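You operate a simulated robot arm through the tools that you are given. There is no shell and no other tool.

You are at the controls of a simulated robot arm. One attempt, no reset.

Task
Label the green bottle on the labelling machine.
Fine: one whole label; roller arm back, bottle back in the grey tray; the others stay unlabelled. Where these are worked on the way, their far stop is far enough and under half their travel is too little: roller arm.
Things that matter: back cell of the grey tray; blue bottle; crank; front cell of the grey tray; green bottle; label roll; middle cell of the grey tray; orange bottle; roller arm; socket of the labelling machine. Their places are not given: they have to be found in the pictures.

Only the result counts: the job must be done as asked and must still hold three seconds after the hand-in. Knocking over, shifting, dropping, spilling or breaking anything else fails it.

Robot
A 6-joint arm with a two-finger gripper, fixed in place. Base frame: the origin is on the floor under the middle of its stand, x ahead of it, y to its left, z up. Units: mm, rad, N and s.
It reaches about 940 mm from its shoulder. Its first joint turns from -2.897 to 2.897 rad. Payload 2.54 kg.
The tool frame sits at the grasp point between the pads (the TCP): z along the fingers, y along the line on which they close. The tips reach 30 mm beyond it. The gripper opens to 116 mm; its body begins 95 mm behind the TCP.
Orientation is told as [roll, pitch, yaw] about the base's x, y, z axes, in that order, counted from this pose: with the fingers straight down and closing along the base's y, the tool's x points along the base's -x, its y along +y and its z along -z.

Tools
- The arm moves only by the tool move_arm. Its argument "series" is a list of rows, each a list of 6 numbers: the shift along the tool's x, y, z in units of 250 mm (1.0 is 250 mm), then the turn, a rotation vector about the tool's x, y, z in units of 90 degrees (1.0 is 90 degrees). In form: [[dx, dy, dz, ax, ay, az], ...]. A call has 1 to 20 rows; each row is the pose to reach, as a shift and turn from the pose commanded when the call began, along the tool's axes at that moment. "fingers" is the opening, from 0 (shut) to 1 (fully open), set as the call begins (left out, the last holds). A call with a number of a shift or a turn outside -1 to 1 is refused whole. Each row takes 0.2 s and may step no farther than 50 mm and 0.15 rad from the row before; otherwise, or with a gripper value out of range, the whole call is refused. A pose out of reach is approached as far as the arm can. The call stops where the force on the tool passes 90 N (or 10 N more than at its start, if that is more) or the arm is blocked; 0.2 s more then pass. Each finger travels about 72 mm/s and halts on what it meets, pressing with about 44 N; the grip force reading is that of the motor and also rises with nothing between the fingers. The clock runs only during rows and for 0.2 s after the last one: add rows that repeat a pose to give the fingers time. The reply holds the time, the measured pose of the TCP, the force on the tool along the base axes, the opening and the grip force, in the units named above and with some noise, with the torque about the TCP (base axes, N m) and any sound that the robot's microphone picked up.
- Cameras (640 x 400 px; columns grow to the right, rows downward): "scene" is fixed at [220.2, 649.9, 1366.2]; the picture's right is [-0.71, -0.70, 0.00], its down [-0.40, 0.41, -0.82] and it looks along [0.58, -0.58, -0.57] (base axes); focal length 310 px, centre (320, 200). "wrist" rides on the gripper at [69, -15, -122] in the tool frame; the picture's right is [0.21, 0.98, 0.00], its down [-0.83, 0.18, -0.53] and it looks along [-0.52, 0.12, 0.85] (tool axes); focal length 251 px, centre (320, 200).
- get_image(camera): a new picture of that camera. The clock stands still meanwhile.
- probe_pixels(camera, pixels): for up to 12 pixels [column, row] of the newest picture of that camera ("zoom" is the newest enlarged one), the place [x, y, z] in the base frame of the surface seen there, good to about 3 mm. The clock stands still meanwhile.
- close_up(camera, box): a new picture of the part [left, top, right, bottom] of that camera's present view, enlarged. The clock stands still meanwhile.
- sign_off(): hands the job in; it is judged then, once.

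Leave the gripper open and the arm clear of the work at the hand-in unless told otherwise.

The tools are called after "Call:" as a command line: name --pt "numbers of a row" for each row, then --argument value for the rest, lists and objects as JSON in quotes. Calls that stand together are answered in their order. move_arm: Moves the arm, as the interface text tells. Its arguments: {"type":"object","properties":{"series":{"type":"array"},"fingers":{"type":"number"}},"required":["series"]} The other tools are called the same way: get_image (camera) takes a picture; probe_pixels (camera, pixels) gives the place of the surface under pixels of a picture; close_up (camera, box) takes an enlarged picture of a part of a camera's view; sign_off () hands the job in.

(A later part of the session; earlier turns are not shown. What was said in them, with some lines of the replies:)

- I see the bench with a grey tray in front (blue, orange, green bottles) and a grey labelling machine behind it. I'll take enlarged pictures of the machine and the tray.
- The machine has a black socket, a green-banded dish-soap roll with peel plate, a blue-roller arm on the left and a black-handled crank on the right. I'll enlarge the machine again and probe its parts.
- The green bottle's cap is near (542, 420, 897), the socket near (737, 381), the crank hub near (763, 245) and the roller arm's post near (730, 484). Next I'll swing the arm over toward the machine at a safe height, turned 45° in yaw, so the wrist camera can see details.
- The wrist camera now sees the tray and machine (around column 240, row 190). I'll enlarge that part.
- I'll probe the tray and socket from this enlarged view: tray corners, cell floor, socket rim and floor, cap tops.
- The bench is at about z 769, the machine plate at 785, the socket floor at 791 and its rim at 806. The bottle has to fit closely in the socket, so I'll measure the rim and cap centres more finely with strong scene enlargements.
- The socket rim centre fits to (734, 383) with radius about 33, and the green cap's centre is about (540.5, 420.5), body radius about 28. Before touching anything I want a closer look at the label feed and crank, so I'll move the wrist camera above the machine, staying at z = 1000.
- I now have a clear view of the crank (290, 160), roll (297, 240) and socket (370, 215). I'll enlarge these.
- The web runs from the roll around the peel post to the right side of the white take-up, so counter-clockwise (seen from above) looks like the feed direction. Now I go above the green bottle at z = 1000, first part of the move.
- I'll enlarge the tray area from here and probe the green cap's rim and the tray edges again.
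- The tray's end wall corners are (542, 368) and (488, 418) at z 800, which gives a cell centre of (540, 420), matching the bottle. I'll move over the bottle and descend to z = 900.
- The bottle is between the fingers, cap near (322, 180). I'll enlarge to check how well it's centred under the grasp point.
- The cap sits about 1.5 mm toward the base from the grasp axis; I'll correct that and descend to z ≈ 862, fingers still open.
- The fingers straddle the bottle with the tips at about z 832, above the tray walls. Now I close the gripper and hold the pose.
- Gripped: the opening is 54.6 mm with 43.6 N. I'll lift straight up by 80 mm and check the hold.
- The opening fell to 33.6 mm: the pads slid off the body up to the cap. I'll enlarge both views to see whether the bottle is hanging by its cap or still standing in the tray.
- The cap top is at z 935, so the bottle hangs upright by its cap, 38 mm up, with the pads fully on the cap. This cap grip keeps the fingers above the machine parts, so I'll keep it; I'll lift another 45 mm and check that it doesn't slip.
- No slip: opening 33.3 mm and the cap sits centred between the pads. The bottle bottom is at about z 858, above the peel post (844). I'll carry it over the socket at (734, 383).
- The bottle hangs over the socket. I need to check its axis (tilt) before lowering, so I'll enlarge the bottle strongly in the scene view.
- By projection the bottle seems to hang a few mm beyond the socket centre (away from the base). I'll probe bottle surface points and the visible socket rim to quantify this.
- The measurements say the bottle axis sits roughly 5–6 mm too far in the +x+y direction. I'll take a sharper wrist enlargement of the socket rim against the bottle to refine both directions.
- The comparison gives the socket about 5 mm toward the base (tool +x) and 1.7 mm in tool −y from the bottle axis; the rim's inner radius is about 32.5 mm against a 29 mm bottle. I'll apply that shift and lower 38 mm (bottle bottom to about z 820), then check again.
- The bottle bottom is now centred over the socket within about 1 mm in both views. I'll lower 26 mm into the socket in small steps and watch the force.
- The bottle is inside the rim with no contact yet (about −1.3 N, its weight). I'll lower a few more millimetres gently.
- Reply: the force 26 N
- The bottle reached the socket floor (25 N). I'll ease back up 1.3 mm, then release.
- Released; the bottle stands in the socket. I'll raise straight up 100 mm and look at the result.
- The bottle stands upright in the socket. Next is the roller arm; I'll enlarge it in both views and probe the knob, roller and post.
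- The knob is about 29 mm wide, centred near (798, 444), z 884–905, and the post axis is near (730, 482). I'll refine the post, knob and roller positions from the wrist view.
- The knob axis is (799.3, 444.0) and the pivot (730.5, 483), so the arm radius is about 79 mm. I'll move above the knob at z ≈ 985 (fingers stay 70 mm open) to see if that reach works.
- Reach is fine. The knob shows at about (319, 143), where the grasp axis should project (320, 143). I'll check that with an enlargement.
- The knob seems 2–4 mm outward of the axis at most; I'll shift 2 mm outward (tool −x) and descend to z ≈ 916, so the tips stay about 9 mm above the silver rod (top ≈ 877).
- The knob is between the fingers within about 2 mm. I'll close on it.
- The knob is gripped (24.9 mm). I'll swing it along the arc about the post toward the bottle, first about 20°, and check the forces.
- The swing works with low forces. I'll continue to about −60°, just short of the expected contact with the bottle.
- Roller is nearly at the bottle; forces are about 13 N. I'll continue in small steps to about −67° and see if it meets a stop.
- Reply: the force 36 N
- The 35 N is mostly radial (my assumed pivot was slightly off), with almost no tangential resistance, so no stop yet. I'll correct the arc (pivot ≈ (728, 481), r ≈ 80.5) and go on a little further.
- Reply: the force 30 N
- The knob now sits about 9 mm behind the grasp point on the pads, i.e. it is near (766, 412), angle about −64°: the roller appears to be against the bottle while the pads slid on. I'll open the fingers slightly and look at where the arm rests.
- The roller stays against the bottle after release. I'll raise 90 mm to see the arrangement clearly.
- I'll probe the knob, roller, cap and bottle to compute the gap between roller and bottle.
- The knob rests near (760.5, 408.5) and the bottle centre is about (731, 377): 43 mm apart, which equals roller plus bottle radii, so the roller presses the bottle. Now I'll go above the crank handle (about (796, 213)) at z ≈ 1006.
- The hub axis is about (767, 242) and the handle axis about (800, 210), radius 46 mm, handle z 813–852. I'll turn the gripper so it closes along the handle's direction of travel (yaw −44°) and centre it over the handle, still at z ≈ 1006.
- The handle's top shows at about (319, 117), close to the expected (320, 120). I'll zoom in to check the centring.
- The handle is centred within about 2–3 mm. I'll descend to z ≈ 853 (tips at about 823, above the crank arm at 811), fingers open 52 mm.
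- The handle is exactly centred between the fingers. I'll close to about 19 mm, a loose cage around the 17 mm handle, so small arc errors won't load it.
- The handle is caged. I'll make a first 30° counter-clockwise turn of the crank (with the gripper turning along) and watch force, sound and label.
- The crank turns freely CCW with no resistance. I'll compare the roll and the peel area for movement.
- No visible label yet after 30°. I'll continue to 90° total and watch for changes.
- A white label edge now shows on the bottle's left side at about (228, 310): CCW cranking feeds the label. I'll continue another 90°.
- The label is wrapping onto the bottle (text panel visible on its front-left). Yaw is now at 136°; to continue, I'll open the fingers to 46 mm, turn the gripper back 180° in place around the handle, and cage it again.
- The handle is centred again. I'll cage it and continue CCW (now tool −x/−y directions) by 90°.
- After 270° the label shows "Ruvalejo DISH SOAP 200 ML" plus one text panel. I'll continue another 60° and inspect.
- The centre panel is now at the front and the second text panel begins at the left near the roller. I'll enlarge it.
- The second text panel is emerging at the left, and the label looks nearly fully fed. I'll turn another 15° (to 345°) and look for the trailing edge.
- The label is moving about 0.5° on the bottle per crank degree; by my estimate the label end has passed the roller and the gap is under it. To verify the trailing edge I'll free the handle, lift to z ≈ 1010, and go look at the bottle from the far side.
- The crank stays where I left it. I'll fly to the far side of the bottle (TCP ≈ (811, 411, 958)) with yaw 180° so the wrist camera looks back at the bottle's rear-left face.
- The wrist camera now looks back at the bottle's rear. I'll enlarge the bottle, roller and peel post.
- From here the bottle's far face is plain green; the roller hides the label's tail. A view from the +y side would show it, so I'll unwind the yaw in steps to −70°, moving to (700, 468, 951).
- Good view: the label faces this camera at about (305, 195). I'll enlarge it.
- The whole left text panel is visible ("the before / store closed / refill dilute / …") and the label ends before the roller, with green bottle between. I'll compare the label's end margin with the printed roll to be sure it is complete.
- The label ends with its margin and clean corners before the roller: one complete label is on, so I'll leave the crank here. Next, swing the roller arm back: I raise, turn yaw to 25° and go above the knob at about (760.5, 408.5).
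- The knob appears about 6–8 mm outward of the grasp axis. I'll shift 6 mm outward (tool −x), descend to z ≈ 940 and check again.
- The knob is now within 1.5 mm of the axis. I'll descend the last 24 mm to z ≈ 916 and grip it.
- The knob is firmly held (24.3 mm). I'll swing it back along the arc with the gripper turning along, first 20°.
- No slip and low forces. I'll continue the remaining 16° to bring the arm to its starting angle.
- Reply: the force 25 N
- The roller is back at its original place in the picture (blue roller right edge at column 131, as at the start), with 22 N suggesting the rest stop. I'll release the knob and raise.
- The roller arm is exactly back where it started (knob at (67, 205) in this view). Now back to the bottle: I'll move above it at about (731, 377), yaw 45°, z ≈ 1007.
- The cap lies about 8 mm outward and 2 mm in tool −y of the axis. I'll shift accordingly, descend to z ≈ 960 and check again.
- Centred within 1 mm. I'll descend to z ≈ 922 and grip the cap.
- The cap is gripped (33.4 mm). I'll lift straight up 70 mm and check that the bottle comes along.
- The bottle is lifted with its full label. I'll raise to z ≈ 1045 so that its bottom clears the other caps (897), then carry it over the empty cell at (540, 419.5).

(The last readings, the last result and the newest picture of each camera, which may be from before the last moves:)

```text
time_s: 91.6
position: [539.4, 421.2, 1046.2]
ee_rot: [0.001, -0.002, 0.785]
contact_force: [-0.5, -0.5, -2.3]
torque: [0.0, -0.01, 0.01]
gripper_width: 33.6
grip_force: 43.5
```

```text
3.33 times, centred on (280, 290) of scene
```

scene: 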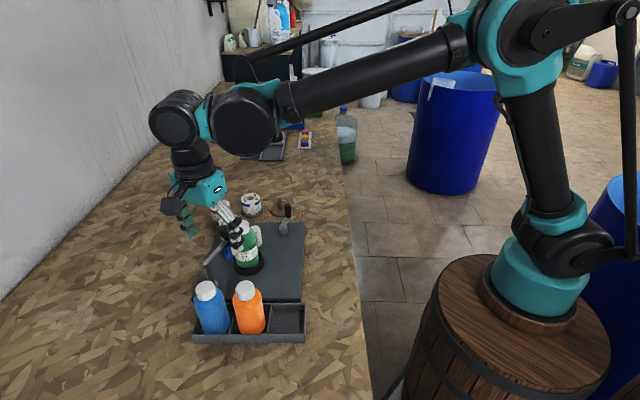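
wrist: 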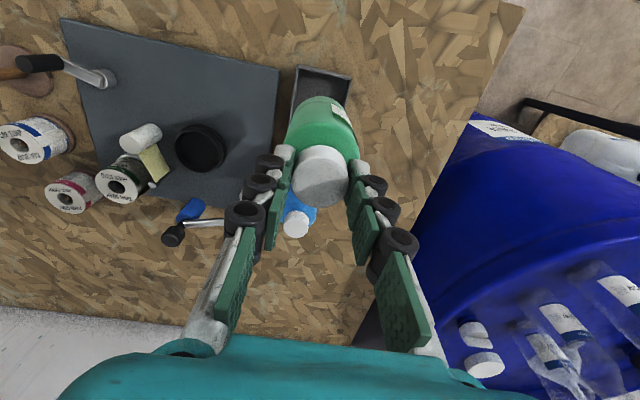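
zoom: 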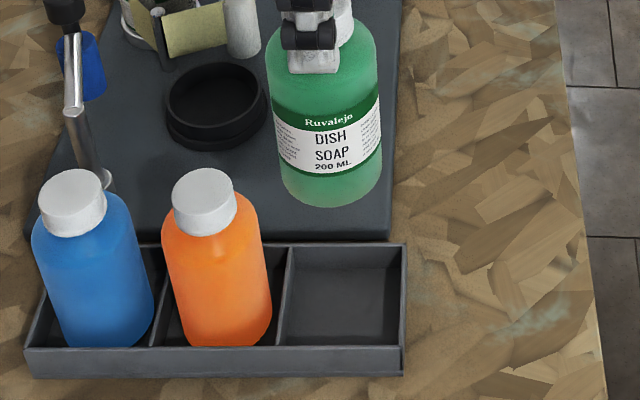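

The bottle hangs above the empty cell. I'll descend 85 mm (bottle bottom at about z 830) and check alignment with the cell.

Call:
move_arm --pt "0 0 0.05 0 0 0" --pt "0 0 0.11 0 0 0" --pt "0 0 0.17 0 0 0" --pt "0 0 0.23 0 0 0" --pt "0 0 0.29 0 0 0" --pt "0 0 0.34 0 0 0" --pt "0 0 0.34 0 0 0" --pt "0 0 0.34 0 0 0" --fingers 0

Call:
close_up --camera "scene" --box '[236, 260, 316, 350]'

Call:
close_up --camera "wrist" --box '[260, 40, 380, 220]'

```text
time_s: 93.4
position: [540.8, 419.4, 960.3]
ee_rot: [0.0, -0.003, 0.786]
contact_force: [0.3, 0.6, -1.8]
torque: [0.02, 0.03, 0.03]
gripper_width: 33.1
grip_force: 44.3
```

```text
4.44 times, centred on (276, 305) of scene
```

zoom: 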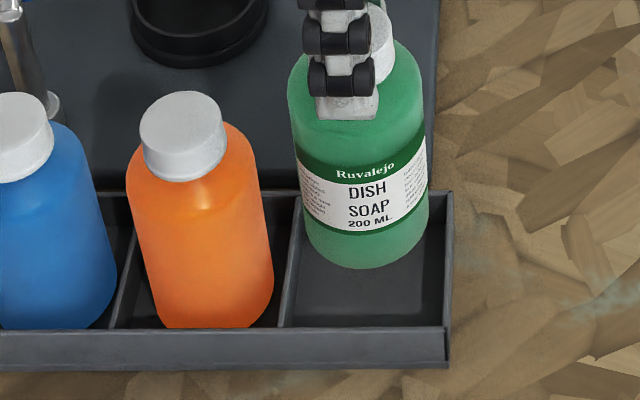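

```text
2.22 times, centred on (320, 130) of wrist
```

zoom: 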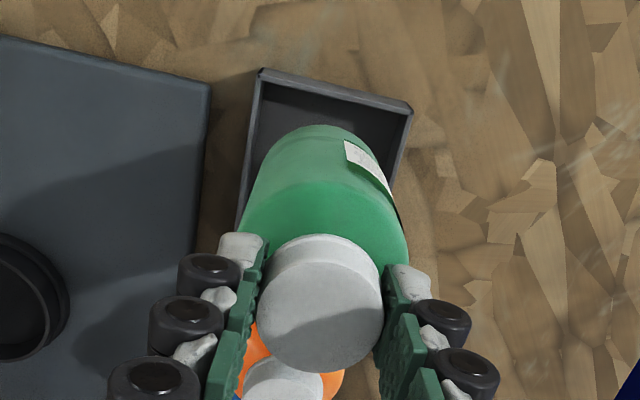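

The bottle is within about 1.5 mm of the cell centre. I'll lower it 50 mm into the cell (bottom at about z 780).

Call:
move_arm --pt "0 0 0.03 0 0 0" --pt "0 0 0.07 0 0 0" --pt "0 0 0.11 0 0 0" --pt "0 0 0.15 0 0 0" --pt "0 0 0.18 0 0 0" --pt "0 0 0.2 0 0 0" --pt "0 0 0.2 0 0 0" --fingers 0

Call:
close_up --camera "scene" --box '[236, 260, 316, 350]'

Call:
close_up --camera "wrist" --box '[260, 40, 380, 220]'

```text
time_s: 95.0
position: [540.0, 421.0, 909.9]
ee_rot: [0.001, -0.001, 0.787]
contact_force: [-0.1, 0.1, -2.3]
torque: [-0.01, 0.02, 0.04]
gripper_width: 33.5
grip_force: 44.0
```

```text
4.44 times, centred on (276, 305) of scene
```

zoom: 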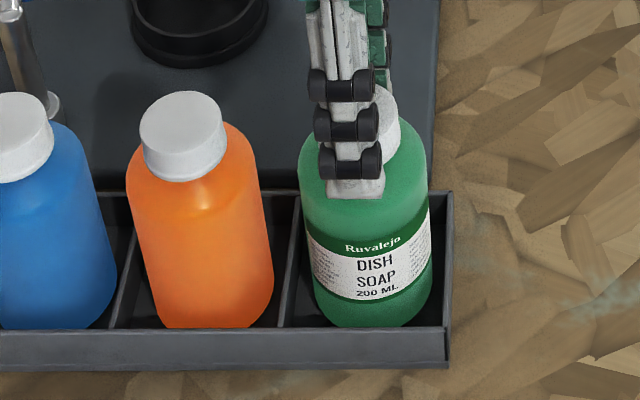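

```text
2.22 times, centred on (320, 130) of wrist
```

zoom: 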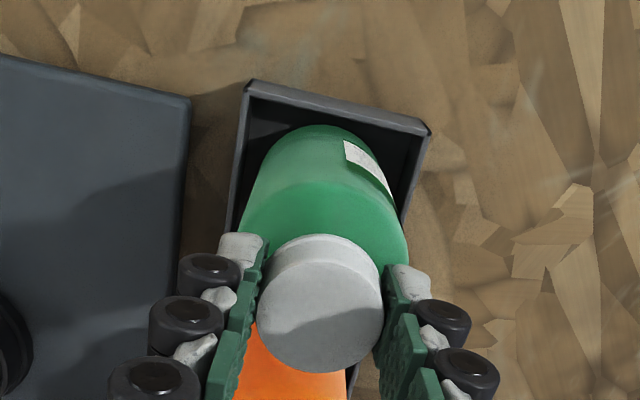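

The bottle is inside the cell, still hanging. I'll lower gently the last few millimetres.

Call:
move_arm --pt "0 0 0.004 0 0 0" --pt "0 0 0.008 0 0 0" --pt "0 0 0.012 0 0 0" --pt "0 0 0.016 0 0 0" --pt "0 0 0.016 0 0 0" --fingers 0

```text
time_s: 96.2
position: [540.4, 421.0, 905.6]
ee_rot: [-0.002, -0.001, 0.786]
contact_force: [0.6, 0.0, -3.2]
torque: [0.02, 0.03, 0.0]
gripper_width: 33.2
grip_force: 43.4
```

Call:
move_arm --pt "0 0 0.003 0 0 0" --pt "0 0 0.006 0 0 0" --pt "0 0 0.006 0 0 0" --fingers 0

```text
time_s: 97.0
position: [540.3, 421.1, 904.0]
ee_rot: [0.0, -0.002, 0.785]
contact_force: [-0.1, 0.0, -2.1]
torque: [-0.01, -0.02, -0.01]
gripper_width: 33.4
grip_force: 43.9
```

No contact yet at z 904 (−2.1 N, weight only). I'll go down another 1.5 mm.

Call:
move_arm --pt "0 0 0.003 0 0 0" --pt "0 0 0.006 0 0 0" --pt "0 0 0.006 0 0 0" --fingers 0

```text
time_s: 97.8
position: [540.4, 420.2, 904.1]
ee_rot: [0.0, -0.006, 0.785]
contact_force: [3.4, 3.4, 39.1]
torque: [0.13, -0.16, -0.21]
gripper_width: 33.3
grip_force: 43.9
```

It's on the tray floor now (39 N). I'll ease up 1.5 mm to unload and then open the fingers.

Call:
move_arm --pt "0 0 -0.003 0 0 0" --pt "0 0 -0.006 0 0 0" --pt "0 0 -0.006 0 0 0" --fingers 0

Call:
move_arm --pt "0 0 0 0 0 0" --pt "0 0 0 0 0 0" --pt "0 0 0 0 0 0" --fingers 0.6

Call:
close_up --camera "scene" --box '[236, 260, 316, 350]'

Call:
get_image --camera "wrist"

```text
time_s: 98.6
position: [540.0, 420.3, 904.4]
ee_rot: [0.0, -0.001, 0.786]
contact_force: [0.4, -0.9, -2.8]
torque: [0.01, -0.04, 0.01]
gripper_width: 33.0
grip_force: 44.3
```

```text
time_s: 99.4
position: [541.2, 420.1, 904.2]
ee_rot: [0.002, -0.001, 0.784]
contact_force: [0.0, 0.1, 0.1]
torque: [0.0, 0.02, -0.01]
gripper_width: 69.8
grip_force: 0.2
```

```text
4.44 times, centred on (276, 305) of scene
```

zoom: 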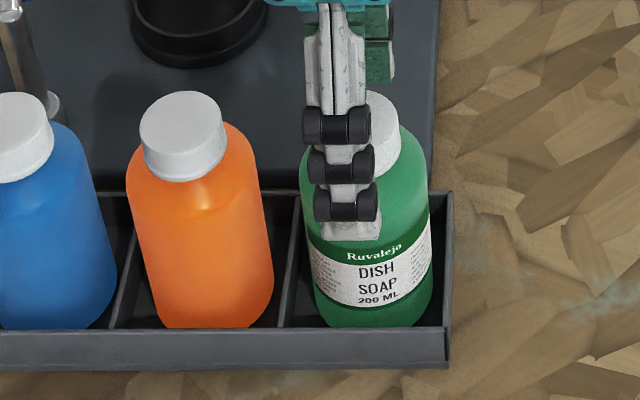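

```text
taken
```

wrist: 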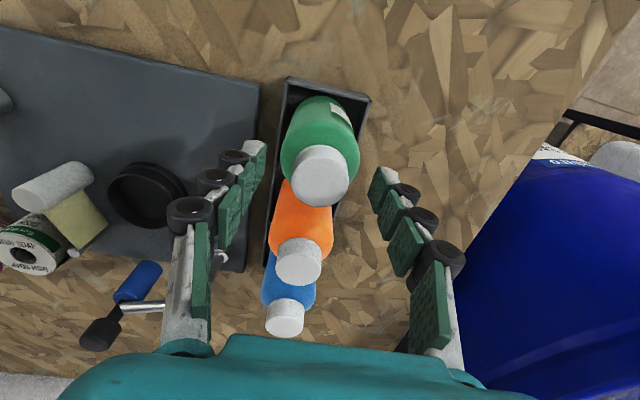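

The labelled bottle stands in its cell. I'll raise straight up 200 mm with the gripper open, clear of the work.

Call:
move_arm --pt "0 0 -0.05 0 0 0" --pt "0 0 -0.14 0 0 0" --pt "0 0 -0.26 0 0 0" --pt "0 0 -0.4 0 0 0" --pt "0 0 -0.54 0 0 0" --pt "0 0 -0.68 0 0 0" --pt "0 0 -0.8 0 0 0" --pt "0 0 -0.8 0 0 0" --fingers 0.6

Call:
move_arm --pt "0.08 -0.03 0 0 0 0" --pt "0.2 -0.07 0 0 0 0" --pt "0.35 -0.12 0 0 0 0" --pt "0.5 -0.17 0 0 0 0" --pt "0.62 -0.2 0 0 0 0" --pt "0.7 -0.2 0 0 0 0" --pt "0.7 -0.2 0 0 0 0" --fingers 1

Call:
get_image --camera "scene"

Call:
get_image --camera "wrist"

Call:
close_up --camera "scene" --box '[180, 180, 340, 350]'

```text
time_s: 101.2
position: [541.1, 420.0, 1104.8]
ee_rot: [0.001, -0.001, 0.786]
contact_force: [1.0, -1.2, -0.2]
torque: [0.0, -0.01, 0.01]
gripper_width: 69.9
grip_force: 0.1
```

```text
time_s: 102.8
position: [451.9, 261.6, 1104.8]
ee_rot: [0.001, -0.002, 0.785]
contact_force: [-0.1, 0.5, -0.1]
torque: [0.02, 0.01, -0.03]
gripper_width: 116.0
grip_force: 0.0
```

```text
taken
```

scene: 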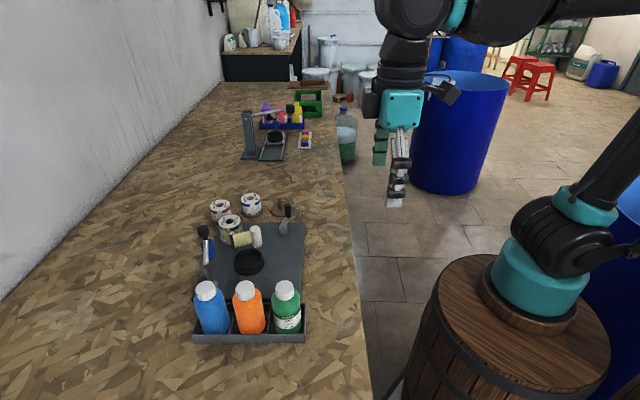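

```text
taken
```

wrist: 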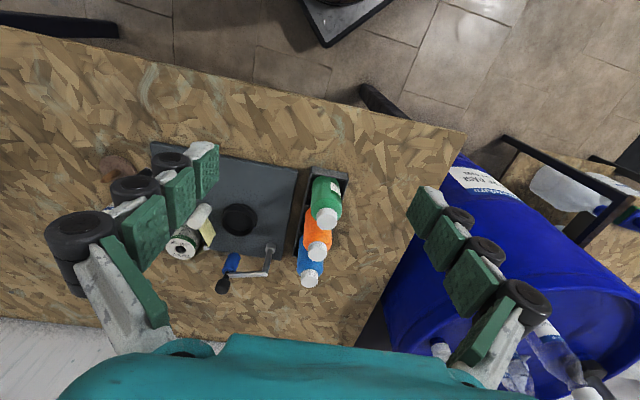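

```text
2.35 times, centred on (260, 265) of scene
```

zoom: 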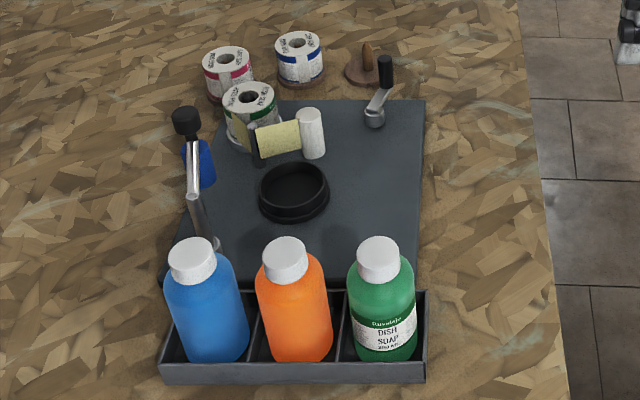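

Everything looks in place. I'll take the same tray crop as at the start to verify that nothing shifted and the bottle stands upright.

Call:
close_up --camera "scene" --box '[170, 260, 330, 360]'

Call:
close_up --camera "scene" --box '[180, 180, 340, 280]'

```text
4.00 times, centred on (250, 310) of scene
```

zoom: 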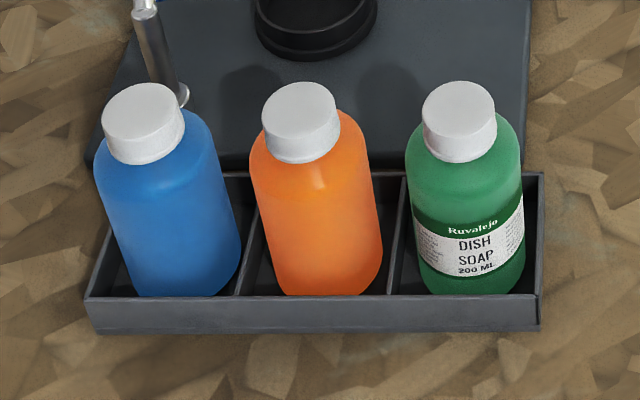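

```text
4.00 times, centred on (260, 230) of scene
```

zoom: 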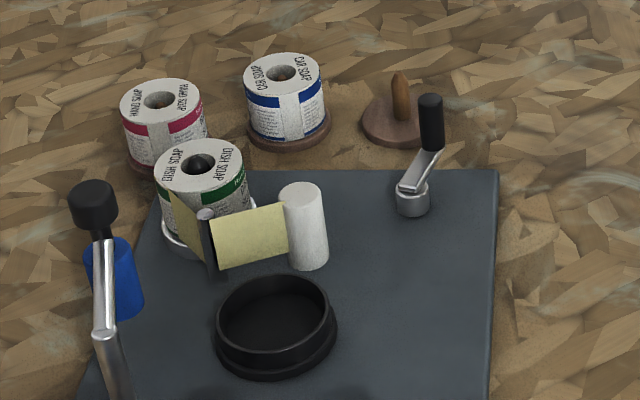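

The tray, blue and orange bottles, rolls and roller arm match the starting pictures. The green bottle stands in its own cell with one complete label, and the gripper is open and clear. I'm handing in.

Call:
sign_off

```text
The job is handed in.
```

The green bottle has one whole "DISH SOAP" label and stands upright in its cell of the grey tray. I've handed the job in; the tool confirmed the hand-in but gave no verdict.

- **Label:** I turned the crank about 345° counter-clockwise. A close view from the far side showed the label's end with its margin, already past the roller, and no second label started. I stopped there rather than complete the turn, so the crank rests about 15° short of where it began.
- **Roller arm:** I pressed it against the bottle for the labelling, then swung it back to its starting place.
- **Other bottles:** blue and orange are unlabelled. They, the tray and the rolls match the pictures from the start.
- **First lift:** when I first lifted the bottle, the fingers slid from its body up to the cap. It stayed upright, and I carried it by the cap from then on.
- **Robot:** the gripper is open and the arm is clear of the bench.
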